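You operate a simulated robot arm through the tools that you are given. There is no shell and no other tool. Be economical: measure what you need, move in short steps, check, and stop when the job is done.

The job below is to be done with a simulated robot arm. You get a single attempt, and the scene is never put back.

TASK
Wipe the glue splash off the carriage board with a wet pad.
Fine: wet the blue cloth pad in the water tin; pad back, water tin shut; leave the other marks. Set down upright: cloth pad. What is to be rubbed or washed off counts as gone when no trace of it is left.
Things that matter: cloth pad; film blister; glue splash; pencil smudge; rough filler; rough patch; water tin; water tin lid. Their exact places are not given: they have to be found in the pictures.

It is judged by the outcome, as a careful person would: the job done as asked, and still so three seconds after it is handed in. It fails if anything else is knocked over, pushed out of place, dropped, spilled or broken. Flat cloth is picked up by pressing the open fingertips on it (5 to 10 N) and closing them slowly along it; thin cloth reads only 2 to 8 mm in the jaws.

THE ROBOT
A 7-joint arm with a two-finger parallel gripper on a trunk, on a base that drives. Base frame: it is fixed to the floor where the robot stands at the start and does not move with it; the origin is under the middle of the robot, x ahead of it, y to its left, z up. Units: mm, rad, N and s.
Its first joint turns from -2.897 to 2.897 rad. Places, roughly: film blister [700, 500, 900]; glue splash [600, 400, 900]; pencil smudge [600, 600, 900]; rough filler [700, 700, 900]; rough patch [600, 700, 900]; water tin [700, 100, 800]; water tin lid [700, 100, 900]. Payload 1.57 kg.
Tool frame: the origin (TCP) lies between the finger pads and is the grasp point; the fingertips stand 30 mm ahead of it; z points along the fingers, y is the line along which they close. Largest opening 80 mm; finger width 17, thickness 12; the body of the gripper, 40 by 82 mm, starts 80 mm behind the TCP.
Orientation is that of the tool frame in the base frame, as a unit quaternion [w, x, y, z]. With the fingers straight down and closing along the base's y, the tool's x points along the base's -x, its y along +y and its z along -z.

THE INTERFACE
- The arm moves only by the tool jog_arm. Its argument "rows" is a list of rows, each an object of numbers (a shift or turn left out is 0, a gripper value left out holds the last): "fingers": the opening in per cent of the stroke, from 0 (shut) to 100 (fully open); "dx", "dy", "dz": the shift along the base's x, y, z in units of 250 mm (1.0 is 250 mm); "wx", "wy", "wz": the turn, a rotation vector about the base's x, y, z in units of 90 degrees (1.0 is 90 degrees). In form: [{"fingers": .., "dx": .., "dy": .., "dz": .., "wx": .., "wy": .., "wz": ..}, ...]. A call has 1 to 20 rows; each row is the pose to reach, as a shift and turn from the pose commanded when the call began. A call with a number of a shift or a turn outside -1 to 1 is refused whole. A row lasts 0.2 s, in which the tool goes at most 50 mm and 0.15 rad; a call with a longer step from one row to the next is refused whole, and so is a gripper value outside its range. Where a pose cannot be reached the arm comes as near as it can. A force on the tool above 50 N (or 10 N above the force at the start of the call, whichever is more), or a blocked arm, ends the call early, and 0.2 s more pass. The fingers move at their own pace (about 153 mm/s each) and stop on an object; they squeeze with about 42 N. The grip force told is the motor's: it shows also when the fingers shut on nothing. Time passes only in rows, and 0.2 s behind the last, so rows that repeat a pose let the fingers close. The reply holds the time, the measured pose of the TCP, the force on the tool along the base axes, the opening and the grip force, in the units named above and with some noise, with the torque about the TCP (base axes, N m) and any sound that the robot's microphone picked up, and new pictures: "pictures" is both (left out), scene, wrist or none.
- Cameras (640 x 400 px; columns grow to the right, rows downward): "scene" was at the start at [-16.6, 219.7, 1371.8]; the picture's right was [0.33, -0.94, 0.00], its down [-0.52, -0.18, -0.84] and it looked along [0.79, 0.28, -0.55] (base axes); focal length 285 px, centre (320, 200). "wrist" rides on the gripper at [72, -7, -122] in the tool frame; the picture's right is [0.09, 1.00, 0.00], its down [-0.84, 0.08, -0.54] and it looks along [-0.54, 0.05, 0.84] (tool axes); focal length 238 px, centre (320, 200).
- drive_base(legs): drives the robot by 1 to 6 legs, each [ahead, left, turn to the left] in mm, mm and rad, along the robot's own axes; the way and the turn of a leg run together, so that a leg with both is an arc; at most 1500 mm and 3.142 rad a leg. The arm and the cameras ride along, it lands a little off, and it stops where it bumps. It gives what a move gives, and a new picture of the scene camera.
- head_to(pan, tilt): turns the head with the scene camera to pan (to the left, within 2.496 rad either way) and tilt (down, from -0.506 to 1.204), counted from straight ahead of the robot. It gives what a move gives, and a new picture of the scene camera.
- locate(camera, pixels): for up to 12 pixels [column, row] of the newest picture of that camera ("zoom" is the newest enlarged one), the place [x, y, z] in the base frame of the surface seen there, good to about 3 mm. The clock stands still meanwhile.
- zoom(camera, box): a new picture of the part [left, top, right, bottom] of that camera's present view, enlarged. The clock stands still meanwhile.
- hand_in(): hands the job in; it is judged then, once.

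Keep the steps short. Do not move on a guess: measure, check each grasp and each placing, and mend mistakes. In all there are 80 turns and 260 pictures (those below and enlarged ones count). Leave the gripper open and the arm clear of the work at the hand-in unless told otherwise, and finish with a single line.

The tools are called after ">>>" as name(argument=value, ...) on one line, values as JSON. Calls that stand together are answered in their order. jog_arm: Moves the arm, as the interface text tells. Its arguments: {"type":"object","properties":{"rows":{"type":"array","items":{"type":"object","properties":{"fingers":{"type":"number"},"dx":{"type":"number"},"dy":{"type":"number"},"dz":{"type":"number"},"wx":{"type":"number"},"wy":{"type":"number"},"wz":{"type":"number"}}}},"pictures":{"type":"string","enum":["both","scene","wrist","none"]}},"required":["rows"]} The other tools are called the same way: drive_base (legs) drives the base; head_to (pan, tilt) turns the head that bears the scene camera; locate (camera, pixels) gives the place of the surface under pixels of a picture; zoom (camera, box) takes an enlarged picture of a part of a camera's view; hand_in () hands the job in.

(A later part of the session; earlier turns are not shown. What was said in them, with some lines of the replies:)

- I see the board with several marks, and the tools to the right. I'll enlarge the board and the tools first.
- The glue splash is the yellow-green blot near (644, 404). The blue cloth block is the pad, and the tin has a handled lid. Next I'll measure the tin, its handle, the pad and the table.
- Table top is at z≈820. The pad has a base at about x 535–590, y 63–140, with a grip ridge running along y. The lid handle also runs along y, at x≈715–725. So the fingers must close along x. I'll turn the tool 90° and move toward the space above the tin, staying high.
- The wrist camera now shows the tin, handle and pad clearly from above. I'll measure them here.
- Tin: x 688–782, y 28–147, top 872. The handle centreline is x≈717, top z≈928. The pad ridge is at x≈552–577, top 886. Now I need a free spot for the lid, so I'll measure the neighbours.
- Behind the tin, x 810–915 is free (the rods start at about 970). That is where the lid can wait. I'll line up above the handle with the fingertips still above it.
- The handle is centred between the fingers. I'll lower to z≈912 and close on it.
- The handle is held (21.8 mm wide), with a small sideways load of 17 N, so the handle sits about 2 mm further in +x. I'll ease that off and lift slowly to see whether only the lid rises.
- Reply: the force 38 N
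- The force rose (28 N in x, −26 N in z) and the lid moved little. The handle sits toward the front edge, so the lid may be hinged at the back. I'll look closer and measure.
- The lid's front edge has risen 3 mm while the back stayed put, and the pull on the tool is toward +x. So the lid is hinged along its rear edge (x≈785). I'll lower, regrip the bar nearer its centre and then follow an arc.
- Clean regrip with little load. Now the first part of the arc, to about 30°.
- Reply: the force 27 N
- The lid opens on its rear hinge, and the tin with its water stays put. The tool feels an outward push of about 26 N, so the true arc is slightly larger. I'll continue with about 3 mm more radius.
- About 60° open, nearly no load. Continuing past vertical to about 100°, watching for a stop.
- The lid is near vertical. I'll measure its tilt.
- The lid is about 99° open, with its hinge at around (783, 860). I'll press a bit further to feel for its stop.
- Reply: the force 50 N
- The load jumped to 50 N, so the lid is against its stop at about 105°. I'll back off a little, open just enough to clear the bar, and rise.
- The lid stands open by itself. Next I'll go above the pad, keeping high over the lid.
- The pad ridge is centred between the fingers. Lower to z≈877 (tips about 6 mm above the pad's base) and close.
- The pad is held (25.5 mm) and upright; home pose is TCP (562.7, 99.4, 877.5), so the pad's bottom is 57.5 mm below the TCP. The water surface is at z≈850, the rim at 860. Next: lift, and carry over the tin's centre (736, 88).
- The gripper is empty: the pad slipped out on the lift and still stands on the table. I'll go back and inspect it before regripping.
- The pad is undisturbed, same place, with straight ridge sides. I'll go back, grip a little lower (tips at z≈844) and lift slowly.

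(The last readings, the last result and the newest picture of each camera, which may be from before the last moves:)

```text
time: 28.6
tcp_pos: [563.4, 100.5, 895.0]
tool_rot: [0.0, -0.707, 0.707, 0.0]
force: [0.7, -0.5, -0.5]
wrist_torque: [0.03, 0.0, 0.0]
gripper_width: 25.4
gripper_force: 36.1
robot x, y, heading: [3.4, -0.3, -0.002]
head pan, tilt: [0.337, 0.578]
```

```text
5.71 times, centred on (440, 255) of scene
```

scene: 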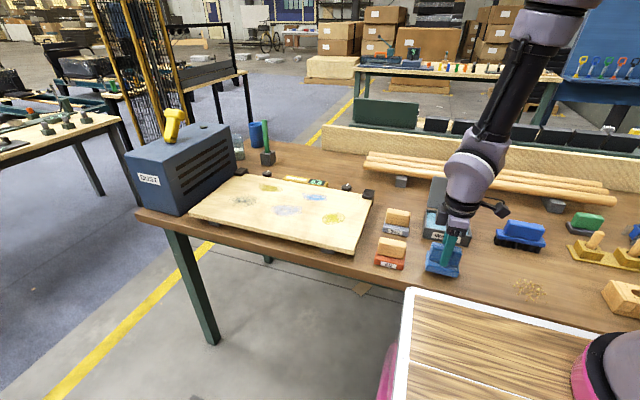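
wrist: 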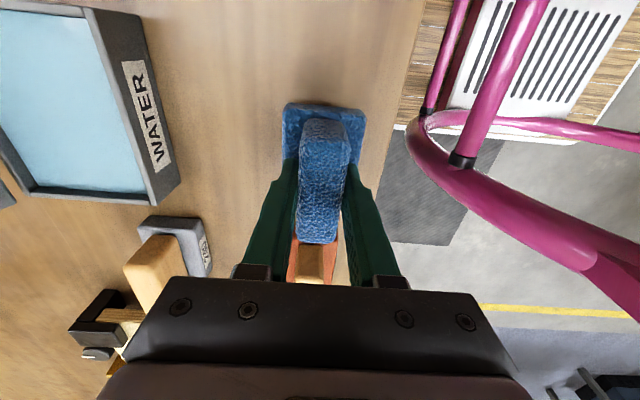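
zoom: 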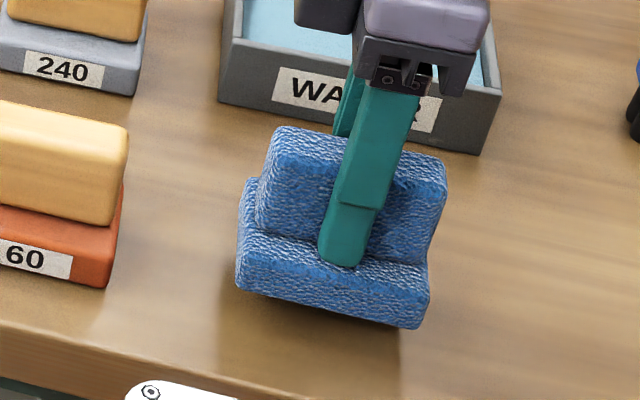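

This time the pad is in the air and steady. I'll raise it gently and carry it toward the tin, checking the grip.

>>> jog_arm(rows=[{"dz": 0.03}, {"dz": 0.07}, {"dz": 0.11}, {"dz": 0.15}, {"dz": 0.19}, {"dz": 0.22}, {"dz": 0.22}], pictures="none")

>>> jog_arm(rows=[{"dx": 0.03}, {"dx": 0.08, "dy": -0.005}, {"dx": 0.15, "dy": -0.01}, {"dx": 0.22, "dy": -0.015}, {"dx": 0.29, "dy": -0.02}, {"dx": 0.36, "dy": -0.025}, {"dx": 0.43, "dy": -0.03}, {"dx": 0.5, "dy": -0.035}, {"dx": 0.57, "dy": -0.04}, {"dx": 0.63, "dy": -0.045}, {"dx": 0.67, "dy": -0.05}, {"dx": 0.69, "dy": -0.05}, {"dx": 0.69, "dy": -0.05}])

>>> zoom(camera="scene", box=[400, 170, 500, 260])

```text
time: 30.2
tcp_pos: [563.9, 101.5, 950.4]
tool_rot: [0.0, -0.707, 0.707, 0.0]
force: [-1.0, 0.3, -0.1]
wrist_torque: [-0.03, 0.03, 0.01]
gripper_width: 25.2
gripper_force: 36.8
robot x, y, heading: [2.3, 2.4, -0.002]
head pan, tilt: [0.337, 0.578]
```

```text
time: 33.0
tcp_pos: [736.5, 88.4, 949.7]
tool_rot: [0.0, -0.707, 0.707, 0.0]
force: [-0.8, 0.8, -0.5]
wrist_torque: [0.01, 0.01, 0.02]
gripper_width: 25.4
gripper_force: 36.1
robot x, y, heading: [-1.3, -1.8, 0.001]
head pan, tilt: [0.337, 0.578]
```

scene: 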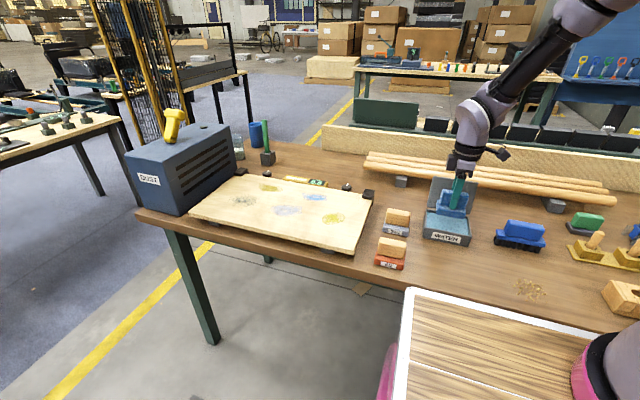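
wrist: 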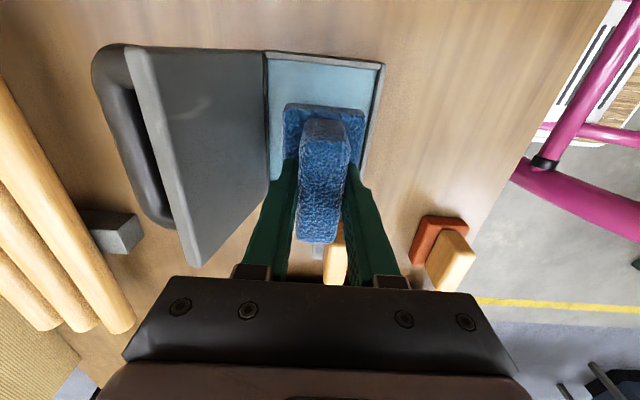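

```text
4.44 times, centred on (450, 215) of scene
```

zoom: 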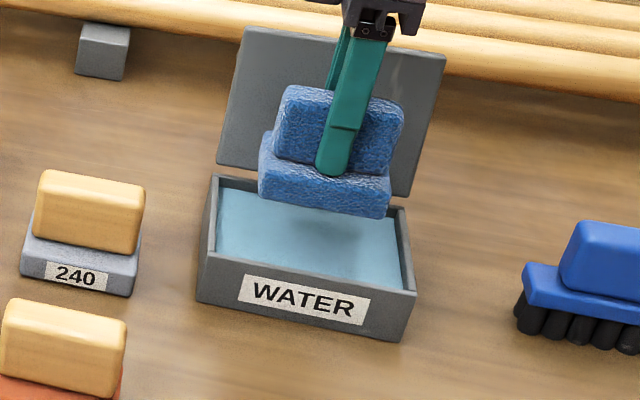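

The pad is centred over the open tin, its bottom at z≈895. I'll dip it about 7 mm below the surface (bottom at 843), slowly.

>>> jog_arm(rows=[{"dz": -0.04}, {"dz": -0.08}, {"dz": -0.12}, {"dz": -0.15}, {"dz": -0.17}, {"dz": -0.19}, {"dz": -0.208}, {"dz": -0.208}, {"dz": -0.208}, {"dz": -0.208}, {"dz": -0.208}])

>>> zoom(camera="scene", box=[400, 170, 500, 260])

```text
time: 34.5
tcp_pos: [737.2, 88.8, 906.5]
tool_rot: [0.003, -0.706, 0.708, -0.002]
force: [-6.1, -2.7, 20.7]
wrist_torque: [0.04, 0.39, 0.0]
gripper_width: 25.5
gripper_force: 36.7
robot x, y, heading: [1.1, 0.3, -0.004]
head pan, tilt: [0.337, 0.578]
stopped in row 7: the force on the tool passed its limit at 52 N (the readings are from after the stop); the commanded pose is now the measured one
```

scene: 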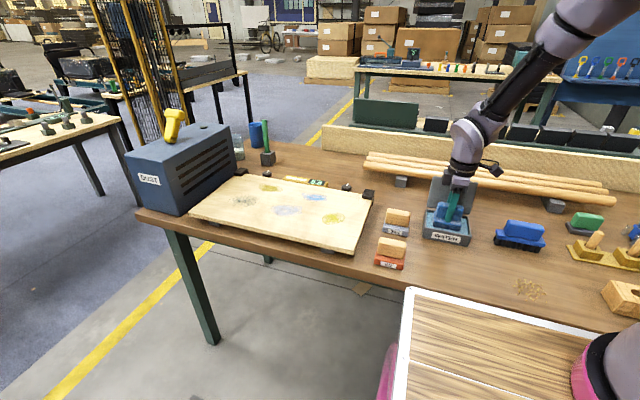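
wrist: 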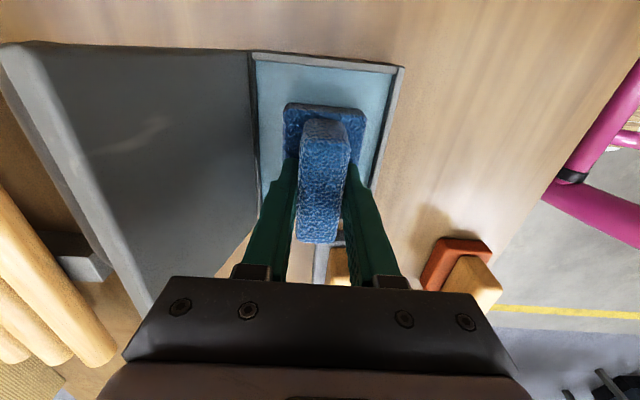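

```text
4.44 times, centred on (450, 215) of scene
```

zoom: 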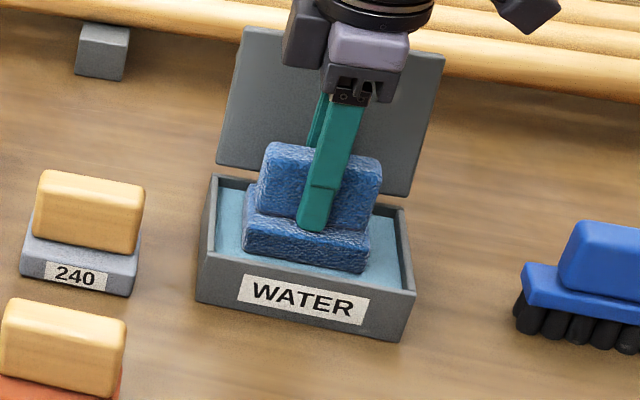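

The "water" bears firmly at z≈850, so the pad is resting in it with 20 N. The pad already looks darker at its base. I'll raise it gently and check that it is wet.

>>> jog_arm(rows=[{"dz": 0.01}, {"dz": 0.01}, {"dz": 0.03}, {"dz": 0.06}, {"dz": 0.1}, {"dz": 0.14}, {"dz": 0.17}, {"dz": 0.18}, {"dz": 0.18}], pictures="scene")

>>> zoom(camera="scene", box=[400, 170, 500, 260])

```text
time: 36.5
tcp_pos: [736.9, 90.7, 949.5]
tool_rot: [0.0, -0.706, 0.708, -0.001]
force: [-0.2, 0.3, 0.6]
wrist_torque: [0.02, -0.03, -0.02]
gripper_width: 25.1
gripper_force: 36.5
robot x, y, heading: [-2.9, -0.4, 0.002]
head pan, tilt: [0.337, 0.578]
```

scene: 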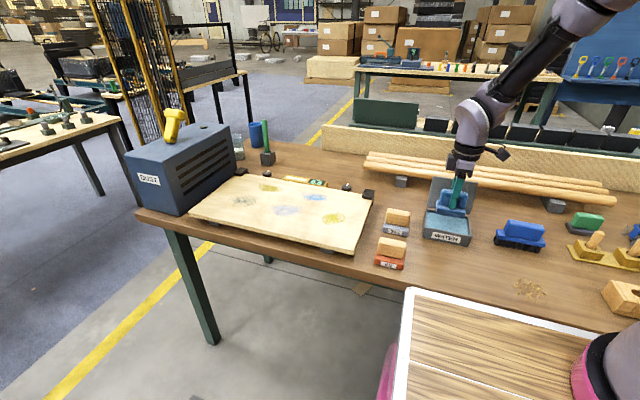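

```text
4.44 times, centred on (450, 215) of scene
```

zoom: 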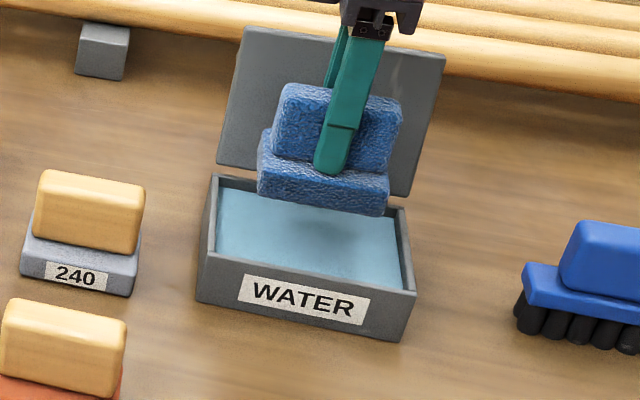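

The pad's base is darker now, so it is wet. Next I'll measure the extents of the glue splash, its neighbours and the board edges.

>>> zoom(camera="scene", box=[260, 170, 385, 260])

```text
4.44 times, centred on (322, 215) of scene
```

zoom: 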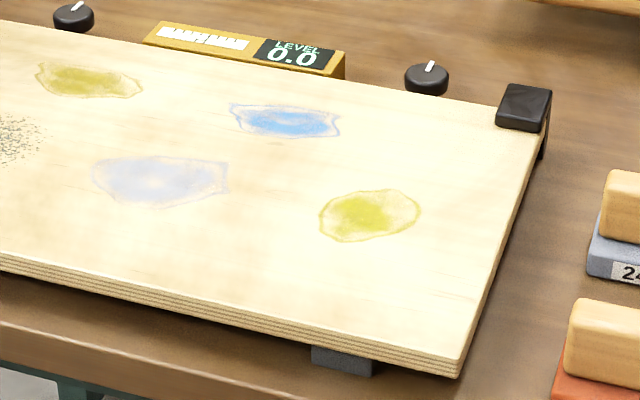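

>>> locate(camera="zoom", pixels=[[320, 220], [420, 205], [370, 190], [365, 241], [228, 180], [285, 136], [340, 130], [458, 372], [540, 130], [500, 110], [300, 310], [370, 300]])

```text
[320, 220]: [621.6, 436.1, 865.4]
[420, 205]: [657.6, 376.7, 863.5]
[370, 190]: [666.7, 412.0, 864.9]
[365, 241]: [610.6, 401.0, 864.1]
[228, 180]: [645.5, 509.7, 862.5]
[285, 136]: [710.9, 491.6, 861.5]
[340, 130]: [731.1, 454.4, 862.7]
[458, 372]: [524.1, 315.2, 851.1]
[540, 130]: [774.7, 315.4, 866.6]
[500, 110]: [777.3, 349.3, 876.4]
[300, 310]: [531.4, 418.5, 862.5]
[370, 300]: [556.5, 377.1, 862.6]
```

Glue spans x 608–668, y 375–438, on a board surface at z≈864. With the pad centre kept within x 614–664 and y 391–421, it covers the glue fully and stays off the smudge (y>509) and blister (x>705). I'll carry the pad over, high enough to pass the sanding blocks (tops 887).

>>> jog_arm(rows=[{"dz": 0.04}, {"dz": 0.09}, {"dz": 0.13}, {"dz": 0.15, "dy": 0.03, "dx": -0.01}, {"dz": 0.15, "dy": 0.09, "dx": -0.03}, {"dz": 0.15, "dy": 0.17, "dx": -0.05}, {"dz": 0.15, "dy": 0.26, "dx": -0.08}, {"dz": 0.15, "dy": 0.35, "dx": -0.11}, {"dz": 0.15, "dy": 0.44, "dx": -0.14}, {"dz": 0.15, "dy": 0.53, "dx": -0.17}, {"dz": 0.15, "dy": 0.62, "dx": -0.2}, {"dz": 0.15, "dy": 0.71, "dx": -0.23}, {"dz": 0.15, "dy": 0.8, "dx": -0.26}, {"dz": 0.15, "dy": 0.88, "dx": -0.29}, {"dz": 0.15, "dy": 0.95, "dx": -0.32}, {"dz": 0.15, "dy": 0.98, "dx": -0.34}, {"dz": 0.15, "dy": 1.0, "dx": -0.35}], pictures="none")

>>> jog_arm(rows=[{"dy": 0.04, "dx": -0.01}, {"dy": 0.12, "dx": -0.02}, {"dy": 0.2, "dx": -0.03}, {"dy": 0.25, "dx": -0.04}, {"dy": 0.262, "dx": -0.041}, {"dy": 0.262, "dx": -0.041, "dz": -0.05}, {"dy": 0.262, "dx": -0.041, "dz": -0.1}, {"dy": 0.262, "dx": -0.041, "dz": -0.14}, {"dy": 0.262, "dx": -0.041, "dz": -0.18}, {"dy": 0.262, "dx": -0.041, "dz": -0.2}, {"dy": 0.262, "dx": -0.041, "dz": -0.2}])

>>> zoom(camera="scene", box=[260, 150, 400, 260])

```text
time: 40.0
tcp_pos: [650.2, 338.2, 986.5]
tool_rot: [0.002, -0.706, 0.708, -0.001]
force: [0.2, 0.4, -0.2]
wrist_torque: [0.03, 0.03, -0.01]
gripper_width: 25.2
gripper_force: 37.2
robot x, y, heading: [1.0, 2.0, -0.004]
head pan, tilt: [0.337, 0.578]
```

```text
time: 42.5
tcp_pos: [639.3, 405.5, 936.9]
tool_rot: [0.001, -0.706, 0.708, -0.002]
force: [-1.0, -1.1, -0.7]
wrist_torque: [0.0, 0.0, 0.01]
gripper_width: 25.5
gripper_force: 36.7
robot x, y, heading: [-0.2, 0.7, -0.002]
head pan, tilt: [0.337, 0.578]
```

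scene: 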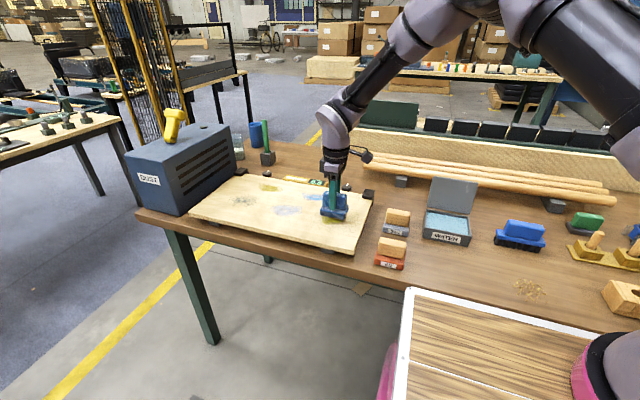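
wrist: 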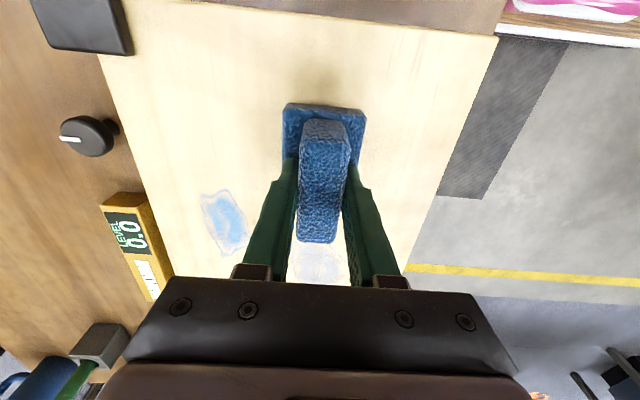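

```text
3.64 times, centred on (330, 205) of scene
```

zoom: 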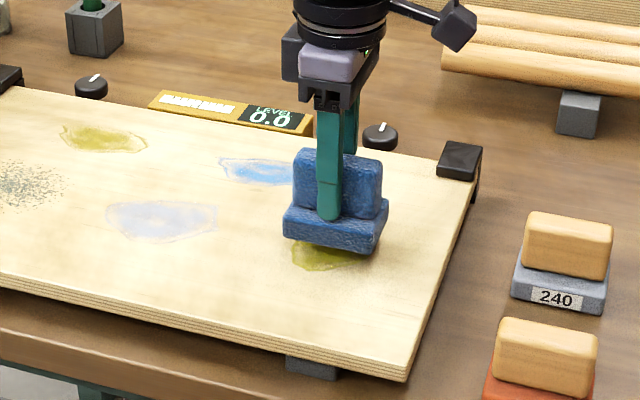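

The pad is right over the glue. I'll lower it to first contact.

>>> jog_arm(rows=[{"dz": -0.03}, {"dz": -0.055}, {"dz": -0.065}, {"dz": -0.07}, {"dz": -0.07}], pictures="none")

```text
time: 43.6
tcp_pos: [639.6, 403.6, 919.3]
tool_rot: [0.002, -0.707, 0.708, -0.001]
force: [-0.3, -0.8, -0.7]
wrist_torque: [0.01, 0.04, -0.02]
gripper_width: 25.2
gripper_force: 36.9
robot x, y, heading: [-2.1, -0.1, 0.002]
head pan, tilt: [0.337, 0.578]
```

>>> jog_arm(rows=[{"dz": -0.004}, {"dz": -0.008}, {"dz": -0.012}, {"dz": -0.012}], pictures="none")

```text
time: 44.6
tcp_pos: [640.0, 404.9, 917.4]
tool_rot: [0.002, -0.707, 0.708, -0.001]
force: [-0.1, -1.1, 10.9]
wrist_torque: [-0.09, 0.34, 0.04]
gripper_width: 25.4
gripper_force: 36.8
robot x, y, heading: [3.0, 2.1, 0.006]
head pan, tilt: [0.337, 0.578]
```

Contact with 11 N. Now the rubbing strokes, ±20 mm in x at three y lines.

>>> jog_arm(rows=[{"dx": 0.04}, {"dx": 0.08}, {"dx": 0.04}, {"dx": 0}, {"dx": -0.04}, {"dx": -0.08}, {"dx": -0.08, "dy": 0.04}, {"dx": -0.04, "dy": 0.04}, {"dx": 0, "dy": 0.04}, {"dx": 0.04, "dy": 0.04}, {"dx": 0.08, "dy": 0.04}, {"dx": 0.08, "dy": 0}, {"dx": 0.08, "dy": -0.04}, {"dx": 0.04, "dy": -0.04}, {"dx": 0, "dy": -0.04}, {"dx": -0.04, "dy": -0.04}, {"dx": -0.08, "dy": -0.04}, {"dx": -0.04, "dy": -0.02}, {"dx": 0, "dy": 0}])

>>> zoom(camera="scene", box=[260, 150, 400, 260])

```text
time: 48.6
tcp_pos: [637.8, 405.1, 917.3]
tool_rot: [-0.002, 0.707, -0.707, 0.001]
force: [-9.0, -2.2, 16.9]
wrist_torque: [-0.09, 0.5, -0.02]
gripper_width: 25.5
gripper_force: 36.9
robot x, y, heading: [-1.7, -4.9, 0.001]
head pan, tilt: [0.337, 0.578]
```

scene: 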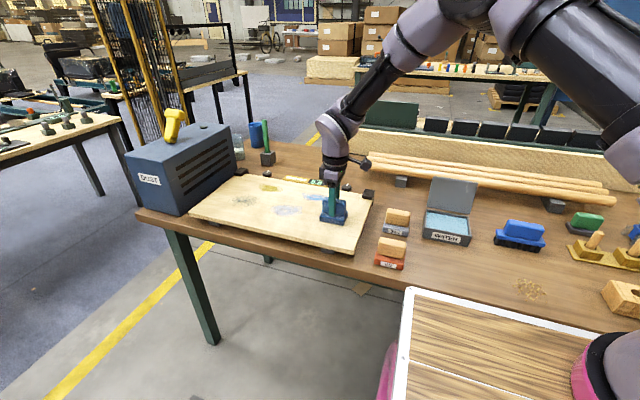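
wrist: 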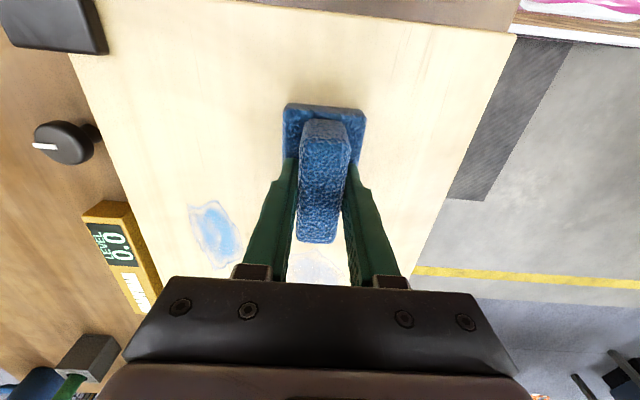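

```text
3.64 times, centred on (330, 205) of scene
```

zoom: 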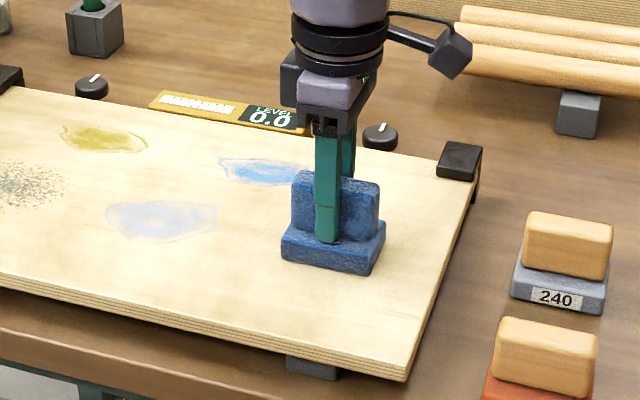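

The grip holds and the load is fine. One more round, mainly along y, then lift to look.

>>> jog_arm(rows=[{"dx": 0.03, "dy": 0.03}, {"dx": 0.07, "dy": 0.06}, {"dx": 0.07, "dy": 0.02}, {"dx": 0.07, "dy": -0.02}, {"dx": 0.07, "dy": -0.06}, {"dx": 0.035, "dy": -0.06}, {"dx": 0, "dy": -0.06}, {"dx": 0, "dy": -0.02}, {"dx": 0, "dy": 0.02}, {"dx": 0, "dy": 0.06}, {"dx": -0.035, "dy": 0.06}, {"dx": -0.07, "dy": 0.06}, {"dx": -0.07, "dy": 0.02}, {"dx": -0.07, "dy": -0.02}, {"dx": -0.07, "dy": -0.06}, {"dx": -0.035, "dy": -0.03}, {"dx": 0, "dy": 0}], pictures="none")

>>> jog_arm(rows=[{"dz": 0.02}, {"dz": 0.05}, {"dz": 0.1}, {"dz": 0.16}, {"dz": 0.22}, {"dz": 0.26, "dy": -0.03}, {"dz": 0.26, "dy": -0.1}, {"dz": 0.26, "dy": -0.18}, {"dz": 0.26, "dy": -0.27}, {"dz": 0.26, "dy": -0.36}, {"dz": 0.26, "dy": -0.42}, {"dz": 0.26, "dy": -0.45}, {"dz": 0.26, "dy": -0.45}])

>>> zoom(camera="scene", box=[260, 160, 385, 260])

```text
time: 52.2
tcp_pos: [638.7, 403.0, 916.4]
tool_rot: [0.002, -0.706, 0.708, -0.001]
force: [-1.3, -3.5, 5.6]
wrist_torque: [-0.01, 0.23, 0.1]
gripper_width: 25.1
gripper_force: 36.7
robot x, y, heading: [-2.7, 3.5, -0.0]
head pan, tilt: [0.337, 0.578]
```

```text
time: 55.0
tcp_pos: [639.1, 292.4, 981.8]
tool_rot: [0.002, -0.707, 0.708, -0.001]
force: [1.2, 0.5, -0.5]
wrist_torque: [0.04, 0.01, 0.01]
gripper_width: 25.3
gripper_force: 36.5
robot x, y, heading: [-1.0, -2.8, 0.002]
head pan, tilt: [0.337, 0.578]
```

scene: 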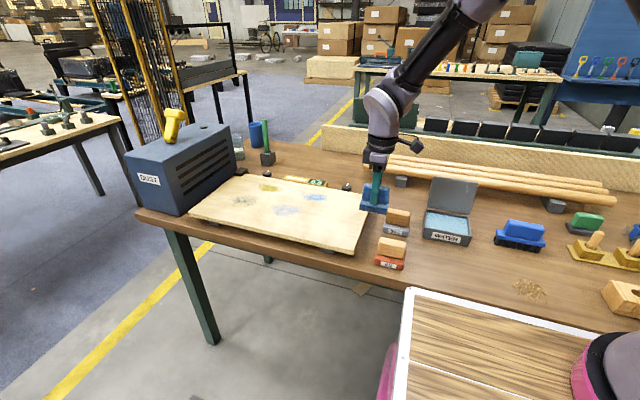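
wrist: 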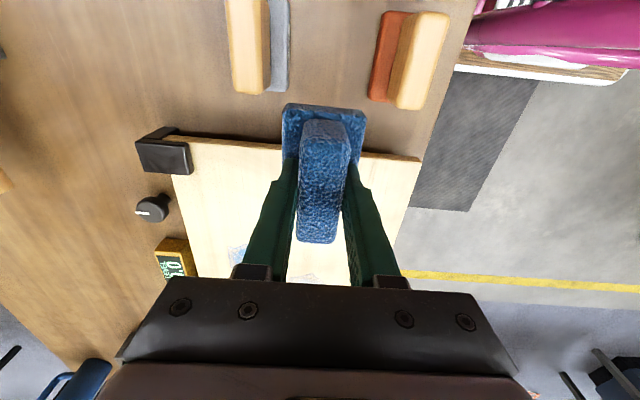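

```text
4.00 times, centred on (322, 210) of scene
```

zoom: 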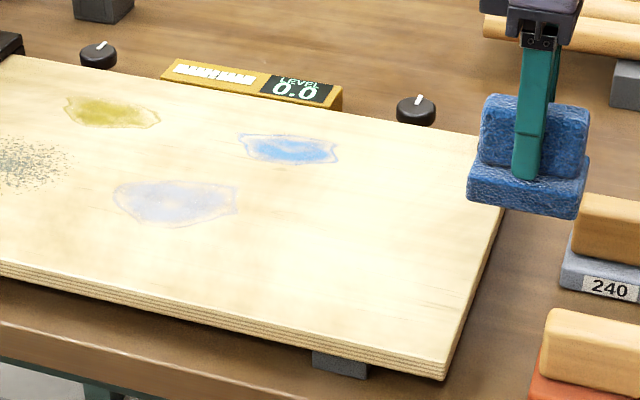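

The glue looks gone and the other marks are intact. A tighter look to confirm there is no trace.

>>> zoom(camera="scene", box=[305, 195, 365, 240])

```text
8.89 times, centred on (335, 218) of scene
```

zoom: 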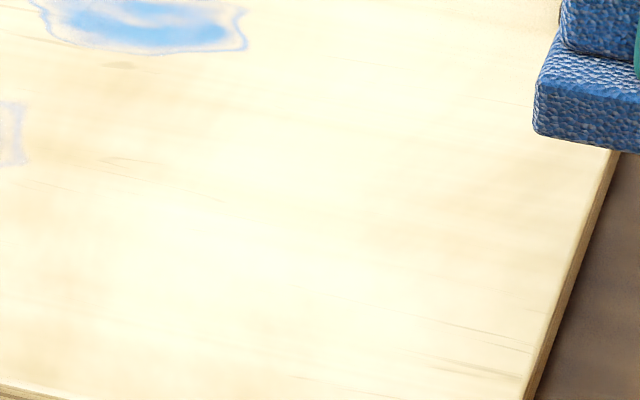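

No trace is left. Now I'll carry the pad home, to TCP (563.6, 101.2), staying high over the sanding blocks.

>>> jog_arm(rows=[{"dx": -0.01, "dy": -0.03}, {"dx": -0.04, "dy": -0.1}, {"dx": -0.07, "dy": -0.18}, {"dx": -0.1, "dy": -0.27}, {"dx": -0.14, "dy": -0.36}, {"dx": -0.18, "dy": -0.45}, {"dx": -0.21, "dy": -0.54}, {"dx": -0.25, "dy": -0.63}, {"dx": -0.28, "dy": -0.7}, {"dx": -0.3, "dy": -0.75}, {"dx": -0.302, "dy": -0.765}, {"dx": -0.302, "dy": -0.765, "dz": -0.05}, {"dx": -0.302, "dy": -0.765, "dz": -0.12}, {"dx": -0.302, "dy": -0.765, "dz": -0.2}, {"dx": -0.302, "dy": -0.765, "dz": -0.28}, {"dx": -0.302, "dy": -0.765, "dz": -0.34}, {"dx": -0.302, "dy": -0.765, "dz": -0.37}, {"dx": -0.302, "dy": -0.765, "dz": -0.37}])

>>> zoom(camera="scene", box=[400, 220, 480, 290])

```text
time: 58.9
tcp_pos: [563.7, 101.2, 888.9]
tool_rot: [0.001, -0.706, 0.708, -0.001]
force: [0.4, 0.3, -0.6]
wrist_torque: [0.0, -0.02, -0.02]
gripper_width: 25.2
gripper_force: 37.0
robot x, y, heading: [-0.2, 0.3, 0.004]
head pan, tilt: [0.337, 0.578]
```

scene: 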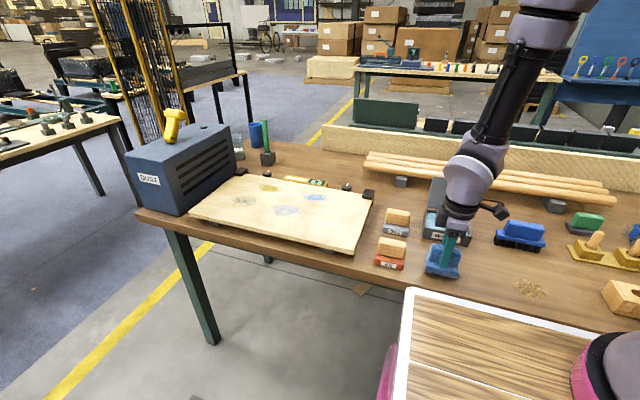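
wrist: 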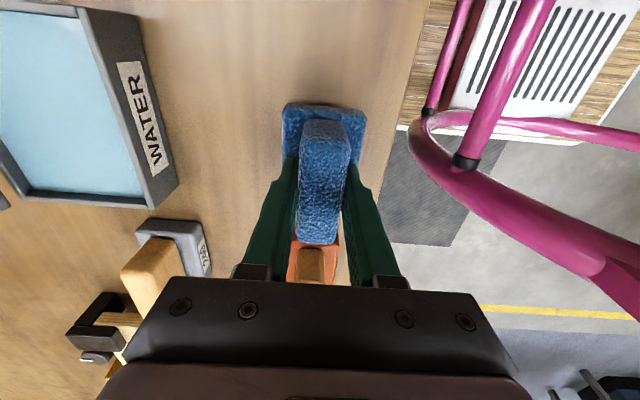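

```text
5.71 times, centred on (440, 255) of scene
```

zoom: 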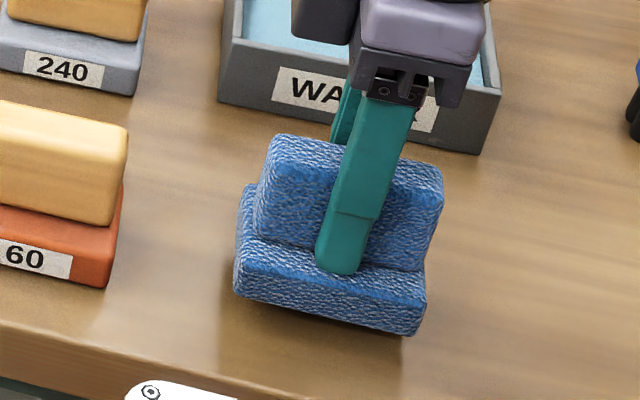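

The pad is above its home. I'll lower gently to contact.

>>> jog_arm(rows=[{"dz": -0.02}, {"dz": -0.04}, {"dz": -0.052}, {"dz": -0.058}, {"dz": -0.062}, {"dz": -0.062}], pictures="none")

```text
time: 60.2
tcp_pos: [563.9, 100.9, 874.8]
tool_rot: [0.001, -0.707, 0.708, 0.0]
force: [0.1, -0.3, 9.5]
wrist_torque: [-0.05, 0.31, 0.01]
gripper_width: 25.4
gripper_force: 36.4
robot x, y, heading: [3.4, -2.5, 0.002]
head pan, tilt: [0.337, 0.578]
```

Contact with 9.5 N, so the pad stands on the table. I'll ease off, release and rise straight up.

>>> jog_arm(rows=[{"dz": 0.004}, {"dz": 0.004, "fingers": 100}, {"dz": 0.004}, {"dz": 0.004}, {"dz": 0.05}, {"dz": 0.15}, {"dz": 0.3}, {"dz": 0.45}, {"dz": 0.6}, {"dz": 0.65}])

>>> zoom(camera="scene", box=[400, 170, 500, 290])

>>> locate(camera="zoom", pixels=[[200, 180], [330, 130]])

```text
time: 62.5
tcp_pos: [564.1, 101.7, 1035.2]
tool_rot: [0.001, -0.706, 0.708, -0.001]
force: [0.2, 0.0, 0.0]
wrist_torque: [-0.02, 0.02, 0.02]
gripper_width: 80.3
gripper_force: 0.1
robot x, y, heading: [0.3, 2.6, -0.001]
head pan, tilt: [0.337, 0.578]
```

scene: 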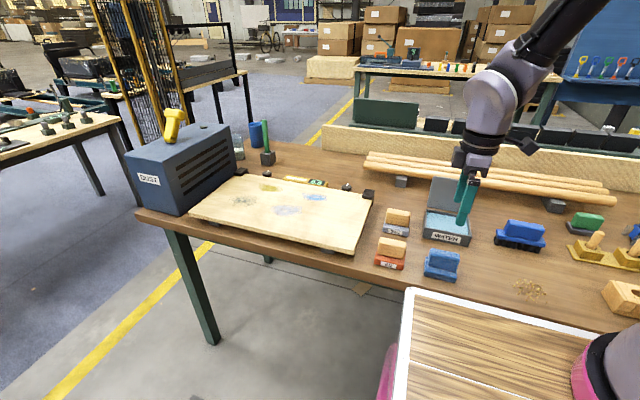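
wrist: 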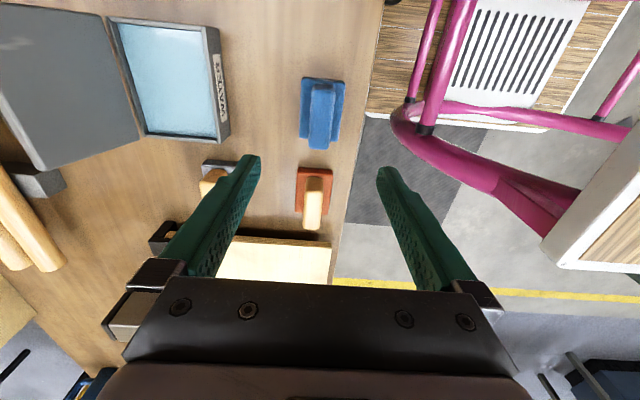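

```text
3.33 times, centred on (450, 230) of scene
```

zoom: 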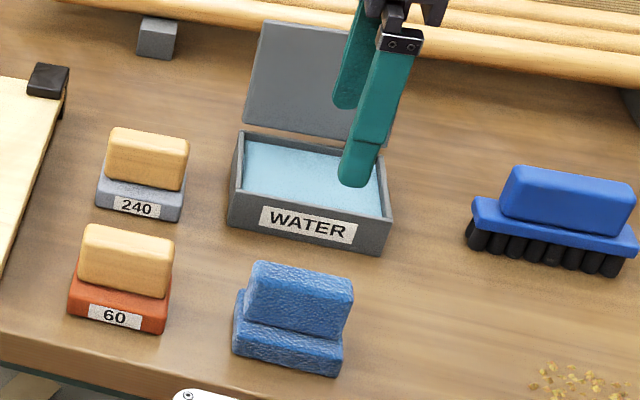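

```text
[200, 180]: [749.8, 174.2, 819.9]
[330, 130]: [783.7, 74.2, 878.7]
```

The pad stands upright at home. Now the lid: I'll go back above its handle, staying high, and measure the bar.

>>> jog_arm(rows=[{"dx": 0.18, "dy": -0.01}, {"dx": 0.36, "dy": -0.03}, {"dx": 0.54, "dy": -0.05}, {"dx": 0.72, "dy": -0.07}, {"dx": 0.9, "dy": -0.074}, {"dx": 1.0, "dy": -0.074}], pictures="none")

>>> jog_arm(rows=[{"dx": 0.1}, {"dx": 0.178}, {"dx": 0.178}])

>>> locate(camera="wrist", pixels=[[316, 110], [324, 110], [332, 110], [324, 90], [324, 140], [324, 165], [328, 180], [372, 150], [385, 100]])

```text
time: 63.9
tcp_pos: [813.9, 81.2, 1035.1]
tool_rot: [-0.002, 0.708, -0.706, 0.001]
force: [1.0, -0.7, -0.6]
wrist_torque: [-0.02, -0.03, 0.0]
gripper_width: 80.0
gripper_force: 0.0
robot x, y, heading: [-1.9, 1.6, 0.0]
head pan, tilt: [0.337, 0.578]
```

```text
time: 64.7
tcp_pos: [859.0, 81.2, 1035.3]
tool_rot: [0.001, -0.706, 0.708, -0.001]
force: [0.2, -0.1, 0.0]
wrist_torque: [0.0, 0.0, 0.01]
gripper_width: 79.9
gripper_force: 0.2
robot x, y, heading: [2.3, 0.2, -0.004]
head pan, tilt: [0.337, 0.578]
```

scene: 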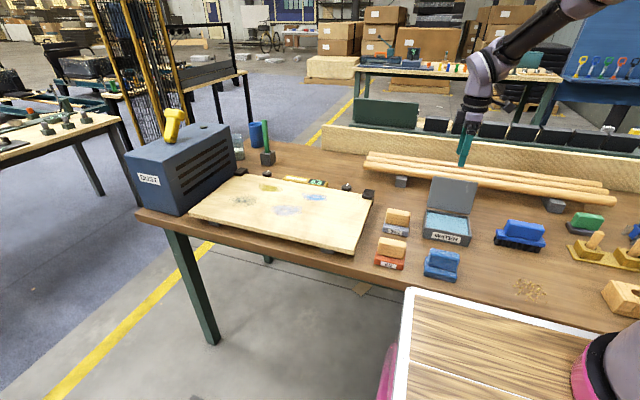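
wrist: 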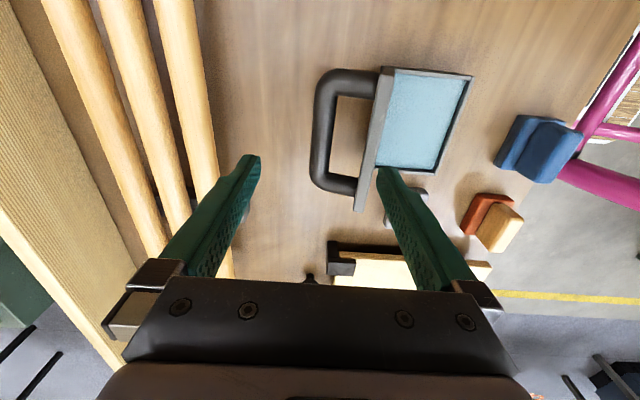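

```text
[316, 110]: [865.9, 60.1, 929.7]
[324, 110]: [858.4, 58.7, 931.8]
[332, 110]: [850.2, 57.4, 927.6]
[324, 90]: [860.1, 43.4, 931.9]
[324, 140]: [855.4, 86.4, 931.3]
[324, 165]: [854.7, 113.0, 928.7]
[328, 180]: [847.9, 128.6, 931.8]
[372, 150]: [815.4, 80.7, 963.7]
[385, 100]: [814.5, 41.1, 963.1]
```

The bar at y≈82 is centred at x≈857, top z≈931. I'll narrow the fingers to 40 mm, descend around it and close.

>>> jog_arm(rows=[{"dx": -0.008, "fingers": 52}, {"dx": -0.008, "dz": -0.1}, {"dx": -0.008, "dz": -0.25}, {"dx": -0.008, "dz": -0.38}, {"dx": -0.008, "dz": -0.452}, {"dx": -0.008, "dz": -0.452}, {"dx": -0.008, "dz": -0.452, "fingers": 0}, {"dx": -0.008, "dz": -0.452}, {"dx": -0.008, "dz": -0.452}])

```text
time: 66.7
tcp_pos: [856.7, 82.6, 922.7]
tool_rot: [0.001, -0.707, 0.708, -0.001]
force: [-12.1, -1.1, -7.2]
wrist_torque: [0.12, 0.0, -0.36]
gripper_width: 21.5
gripper_force: 34.6
robot x, y, heading: [0.9, -3.1, 0.002]
head pan, tilt: [0.337, 0.578]
```

scene: 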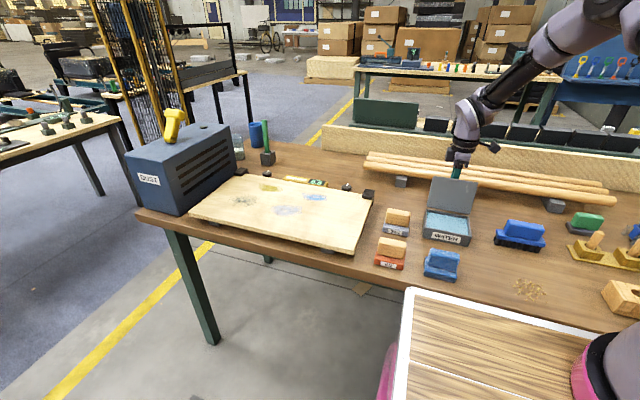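
wrist: 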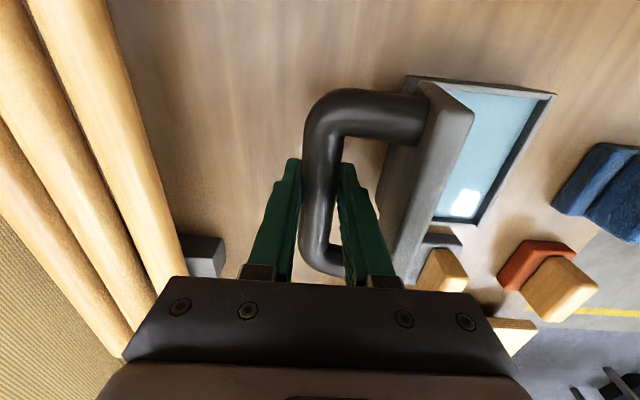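

The bar is held. Now the arc in reverse, first half to about 55°.

>>> jog_arm(rows=[{"dx": -0.02, "dz": 0.022}, {"dx": -0.042, "dz": 0.044}, {"dx": -0.066, "dz": 0.062}, {"dx": -0.091, "dz": 0.079}, {"dx": -0.118, "dz": 0.093}, {"dx": -0.145, "dz": 0.106}, {"dx": -0.174, "dz": 0.115}, {"dx": -0.203, "dz": 0.122}, {"dx": -0.233, "dz": 0.126}, {"dx": -0.263, "dz": 0.129}, {"dx": -0.263, "dz": 0.129}])

>>> zoom(camera="scene", box=[415, 175, 495, 255])

```text
time: 69.0
tcp_pos: [790.6, 82.3, 954.9]
tool_rot: [0.0, -0.706, 0.708, 0.0]
force: [1.7, -4.0, 0.4]
wrist_torque: [0.03, -0.13, -0.19]
gripper_width: 21.4
gripper_force: 35.0
robot x, y, heading: [2.6, -2.4, -0.002]
head pan, tilt: [0.337, 0.578]
```

scene: 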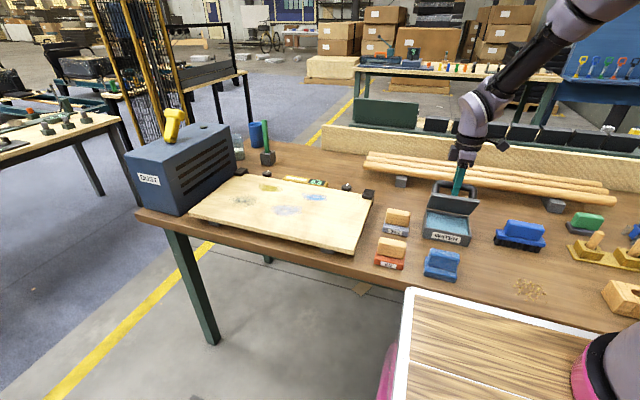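
wrist: 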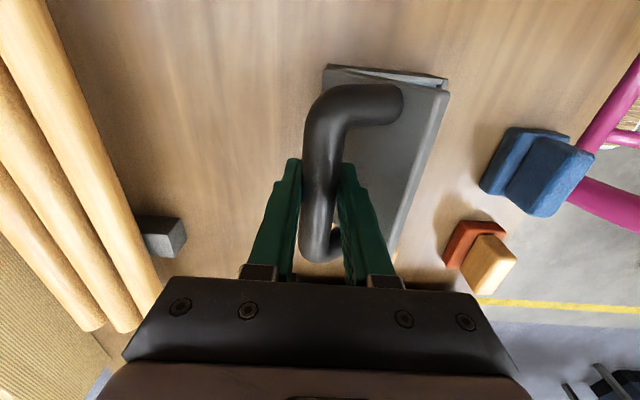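

```text
5.00 times, centred on (455, 215) of scene
```

zoom: 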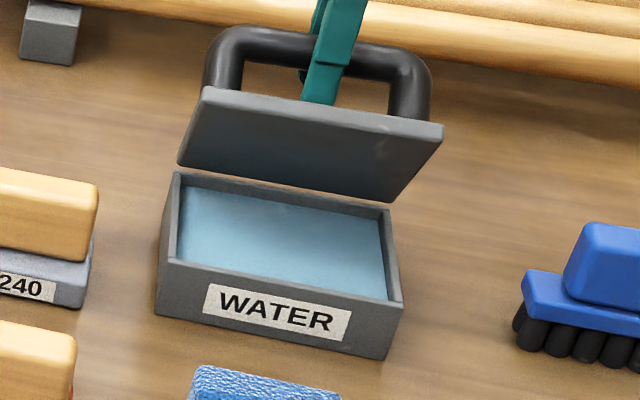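

Smooth, with nearly no load at about 55°. On to almost shut.

>>> jog_arm(rows=[{"dx": -0.03, "dz": -0.001}, {"dx": -0.06, "dz": -0.004}, {"dx": -0.09, "dz": -0.01}, {"dx": -0.118, "dz": -0.018}, {"dx": -0.146, "dz": -0.03}, {"dx": -0.174, "dz": -0.043}, {"dx": -0.2, "dz": -0.059}, {"dx": -0.224, "dz": -0.077}, {"dx": -0.247, "dz": -0.097}, {"dx": -0.268, "dz": -0.119}, {"dx": -0.278, "dz": -0.131}, {"dx": -0.278, "dz": -0.131}])

>>> zoom(camera="scene", box=[415, 175, 495, 255])

```text
time: 71.7
tcp_pos: [721.0, 84.1, 921.4]
tool_rot: [0.0, -0.706, 0.708, -0.001]
force: [-0.8, -0.2, -2.2]
wrist_torque: [0.17, -0.15, -0.01]
gripper_width: 21.5
gripper_force: 34.4
robot x, y, heading: [-1.0, 5.2, -0.003]
head pan, tilt: [0.337, 0.578]
```

scene: 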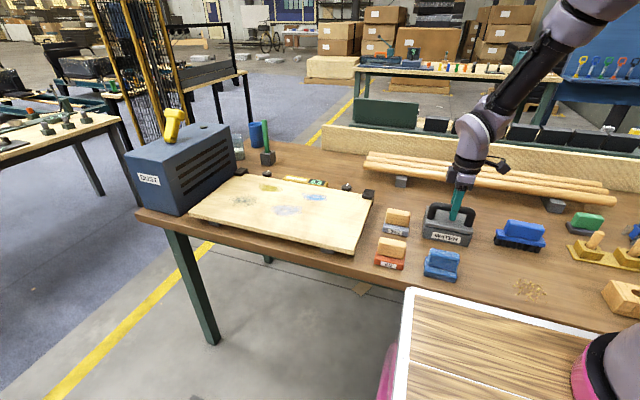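
wrist: 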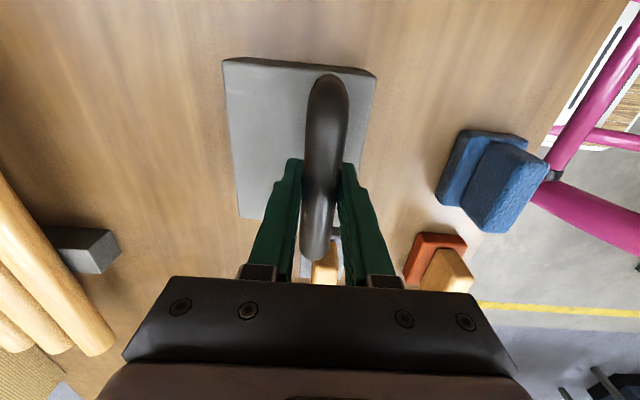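

```text
5.00 times, centred on (455, 215) of scene
```

zoom: 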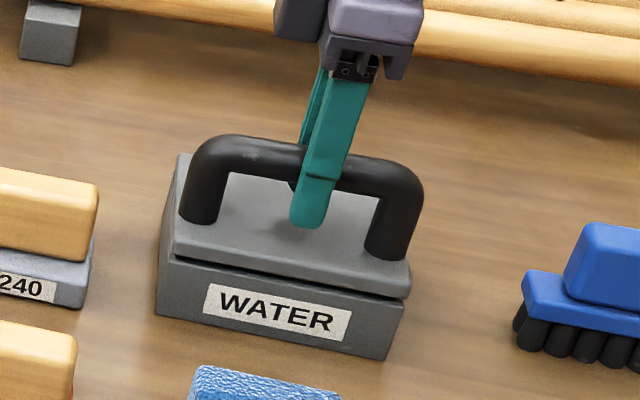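

The lid is within a few degrees of shut. The last few millimetres down, until it bears.

>>> jog_arm(rows=[{"dx": -0.004, "dz": -0.008}, {"dx": -0.007, "dz": -0.016}, {"dx": -0.008, "dz": -0.024}, {"dx": -0.008, "dz": -0.032}, {"dx": -0.008, "dz": -0.032}], pictures="scene")

>>> zoom(camera="scene", box=[415, 175, 495, 255])

```text
time: 72.8
tcp_pos: [719.3, 82.0, 916.1]
tool_rot: [0.003, -0.707, 0.707, -0.001]
force: [-4.6, -0.2, 29.6]
wrist_torque: [0.11, 0.02, 0.02]
gripper_width: 21.6
gripper_force: 34.5
robot x, y, heading: [-3.6, -0.1, -0.004]
head pan, tilt: [0.337, 0.578]
```

scene: 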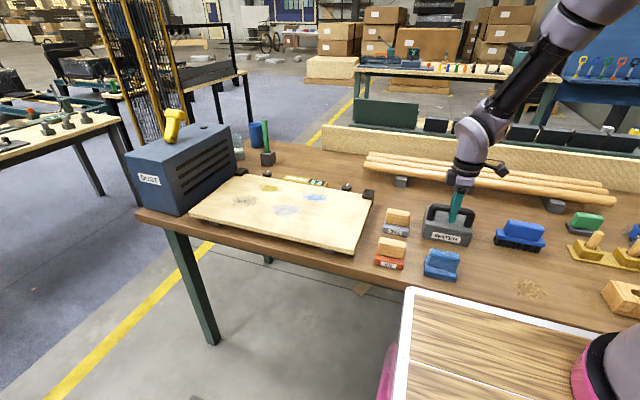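

```text
5.00 times, centred on (455, 215) of scene
```

zoom: 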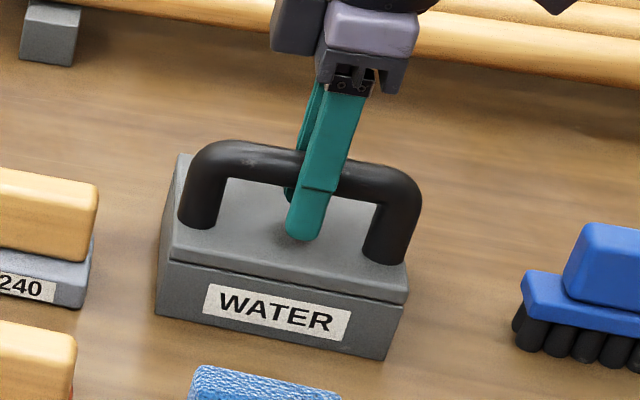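

The lid is shut and bearing (30 N), with no gap. Ease off, release and rise clear.

>>> jog_arm(rows=[{"dz": 0.012}, {"dz": 0.012, "fingers": 100}, {"dz": 0.012}, {"dz": 0.012}, {"dz": 0.1}, {"dz": 0.25}, {"dz": 0.42}, {"dz": 0.6}, {"dz": 0.75, "dx": -0.1}, {"dz": 0.85, "dx": -0.2}, {"dz": 0.85, "dx": -0.2}])

>>> zoom(camera="scene", box=[180, 160, 380, 285])

>>> zoom(camera="scene", box=[360, 180, 560, 305])

>>> locate(camera="zoom", pixels=[[228, 222], [316, 238], [207, 280], [306, 308], [202, 180], [348, 212], [290, 140], [218, 85], [290, 118]])

```text
time: 75.2
tcp_pos: [668.5, 82.0, 1127.2]
tool_rot: [0.002, -0.706, 0.708, 0.0]
force: [0.1, -0.1, -0.3]
wrist_torque: [0.0, 0.0, -0.01]
gripper_width: 80.0
gripper_force: 0.1
robot x, y, heading: [-1.1, 0.6, 0.0]
head pan, tilt: [0.337, 0.578]
```

scene: 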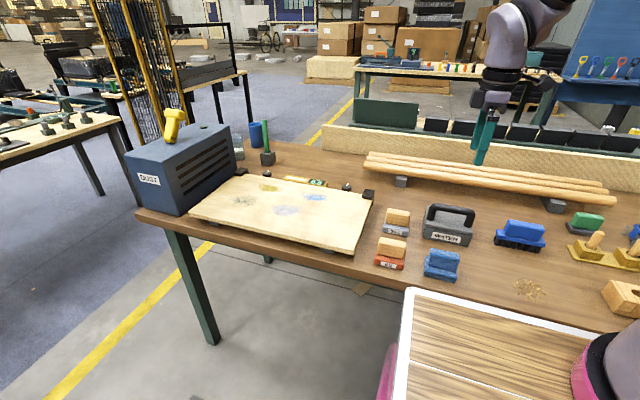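
wrist: 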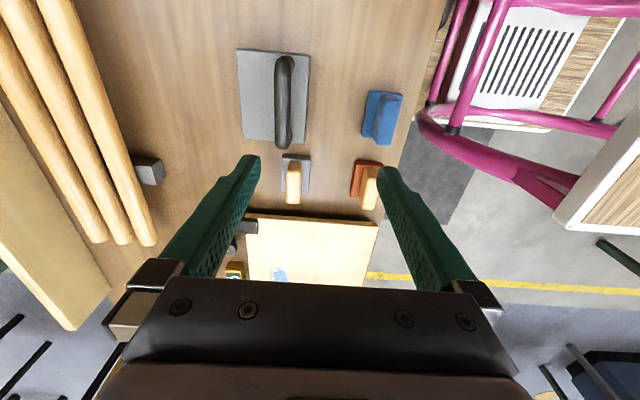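

```text
3.20 times, centred on (280, 222) of scene
```

zoom: 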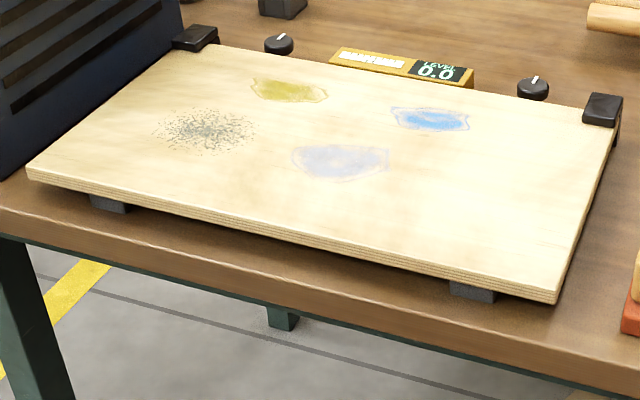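

```text
3.20 times, centred on (460, 242) of scene
```

zoom: 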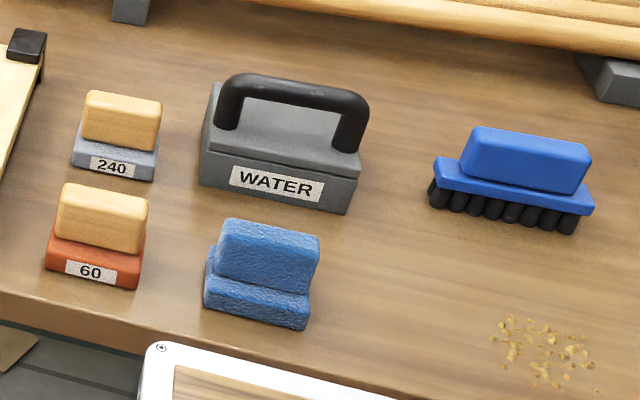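

```text
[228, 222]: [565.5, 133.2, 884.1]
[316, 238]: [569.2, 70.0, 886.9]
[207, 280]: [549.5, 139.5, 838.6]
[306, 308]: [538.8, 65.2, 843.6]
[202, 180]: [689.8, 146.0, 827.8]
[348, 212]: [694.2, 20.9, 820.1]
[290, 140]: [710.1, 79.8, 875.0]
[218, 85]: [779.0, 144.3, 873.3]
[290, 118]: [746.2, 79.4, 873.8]
```

The glue is gone and the other marks are unchanged. The pad is upright at its start place, the tin is shut where it was, and the gripper is open and clear. Handing in.

>>> hand_in()

```text
The job is handed in.
```

The glue splash is wiped off with no trace left, the pad stands upright back in its place, the water tin is shut and the other marks are untouched.
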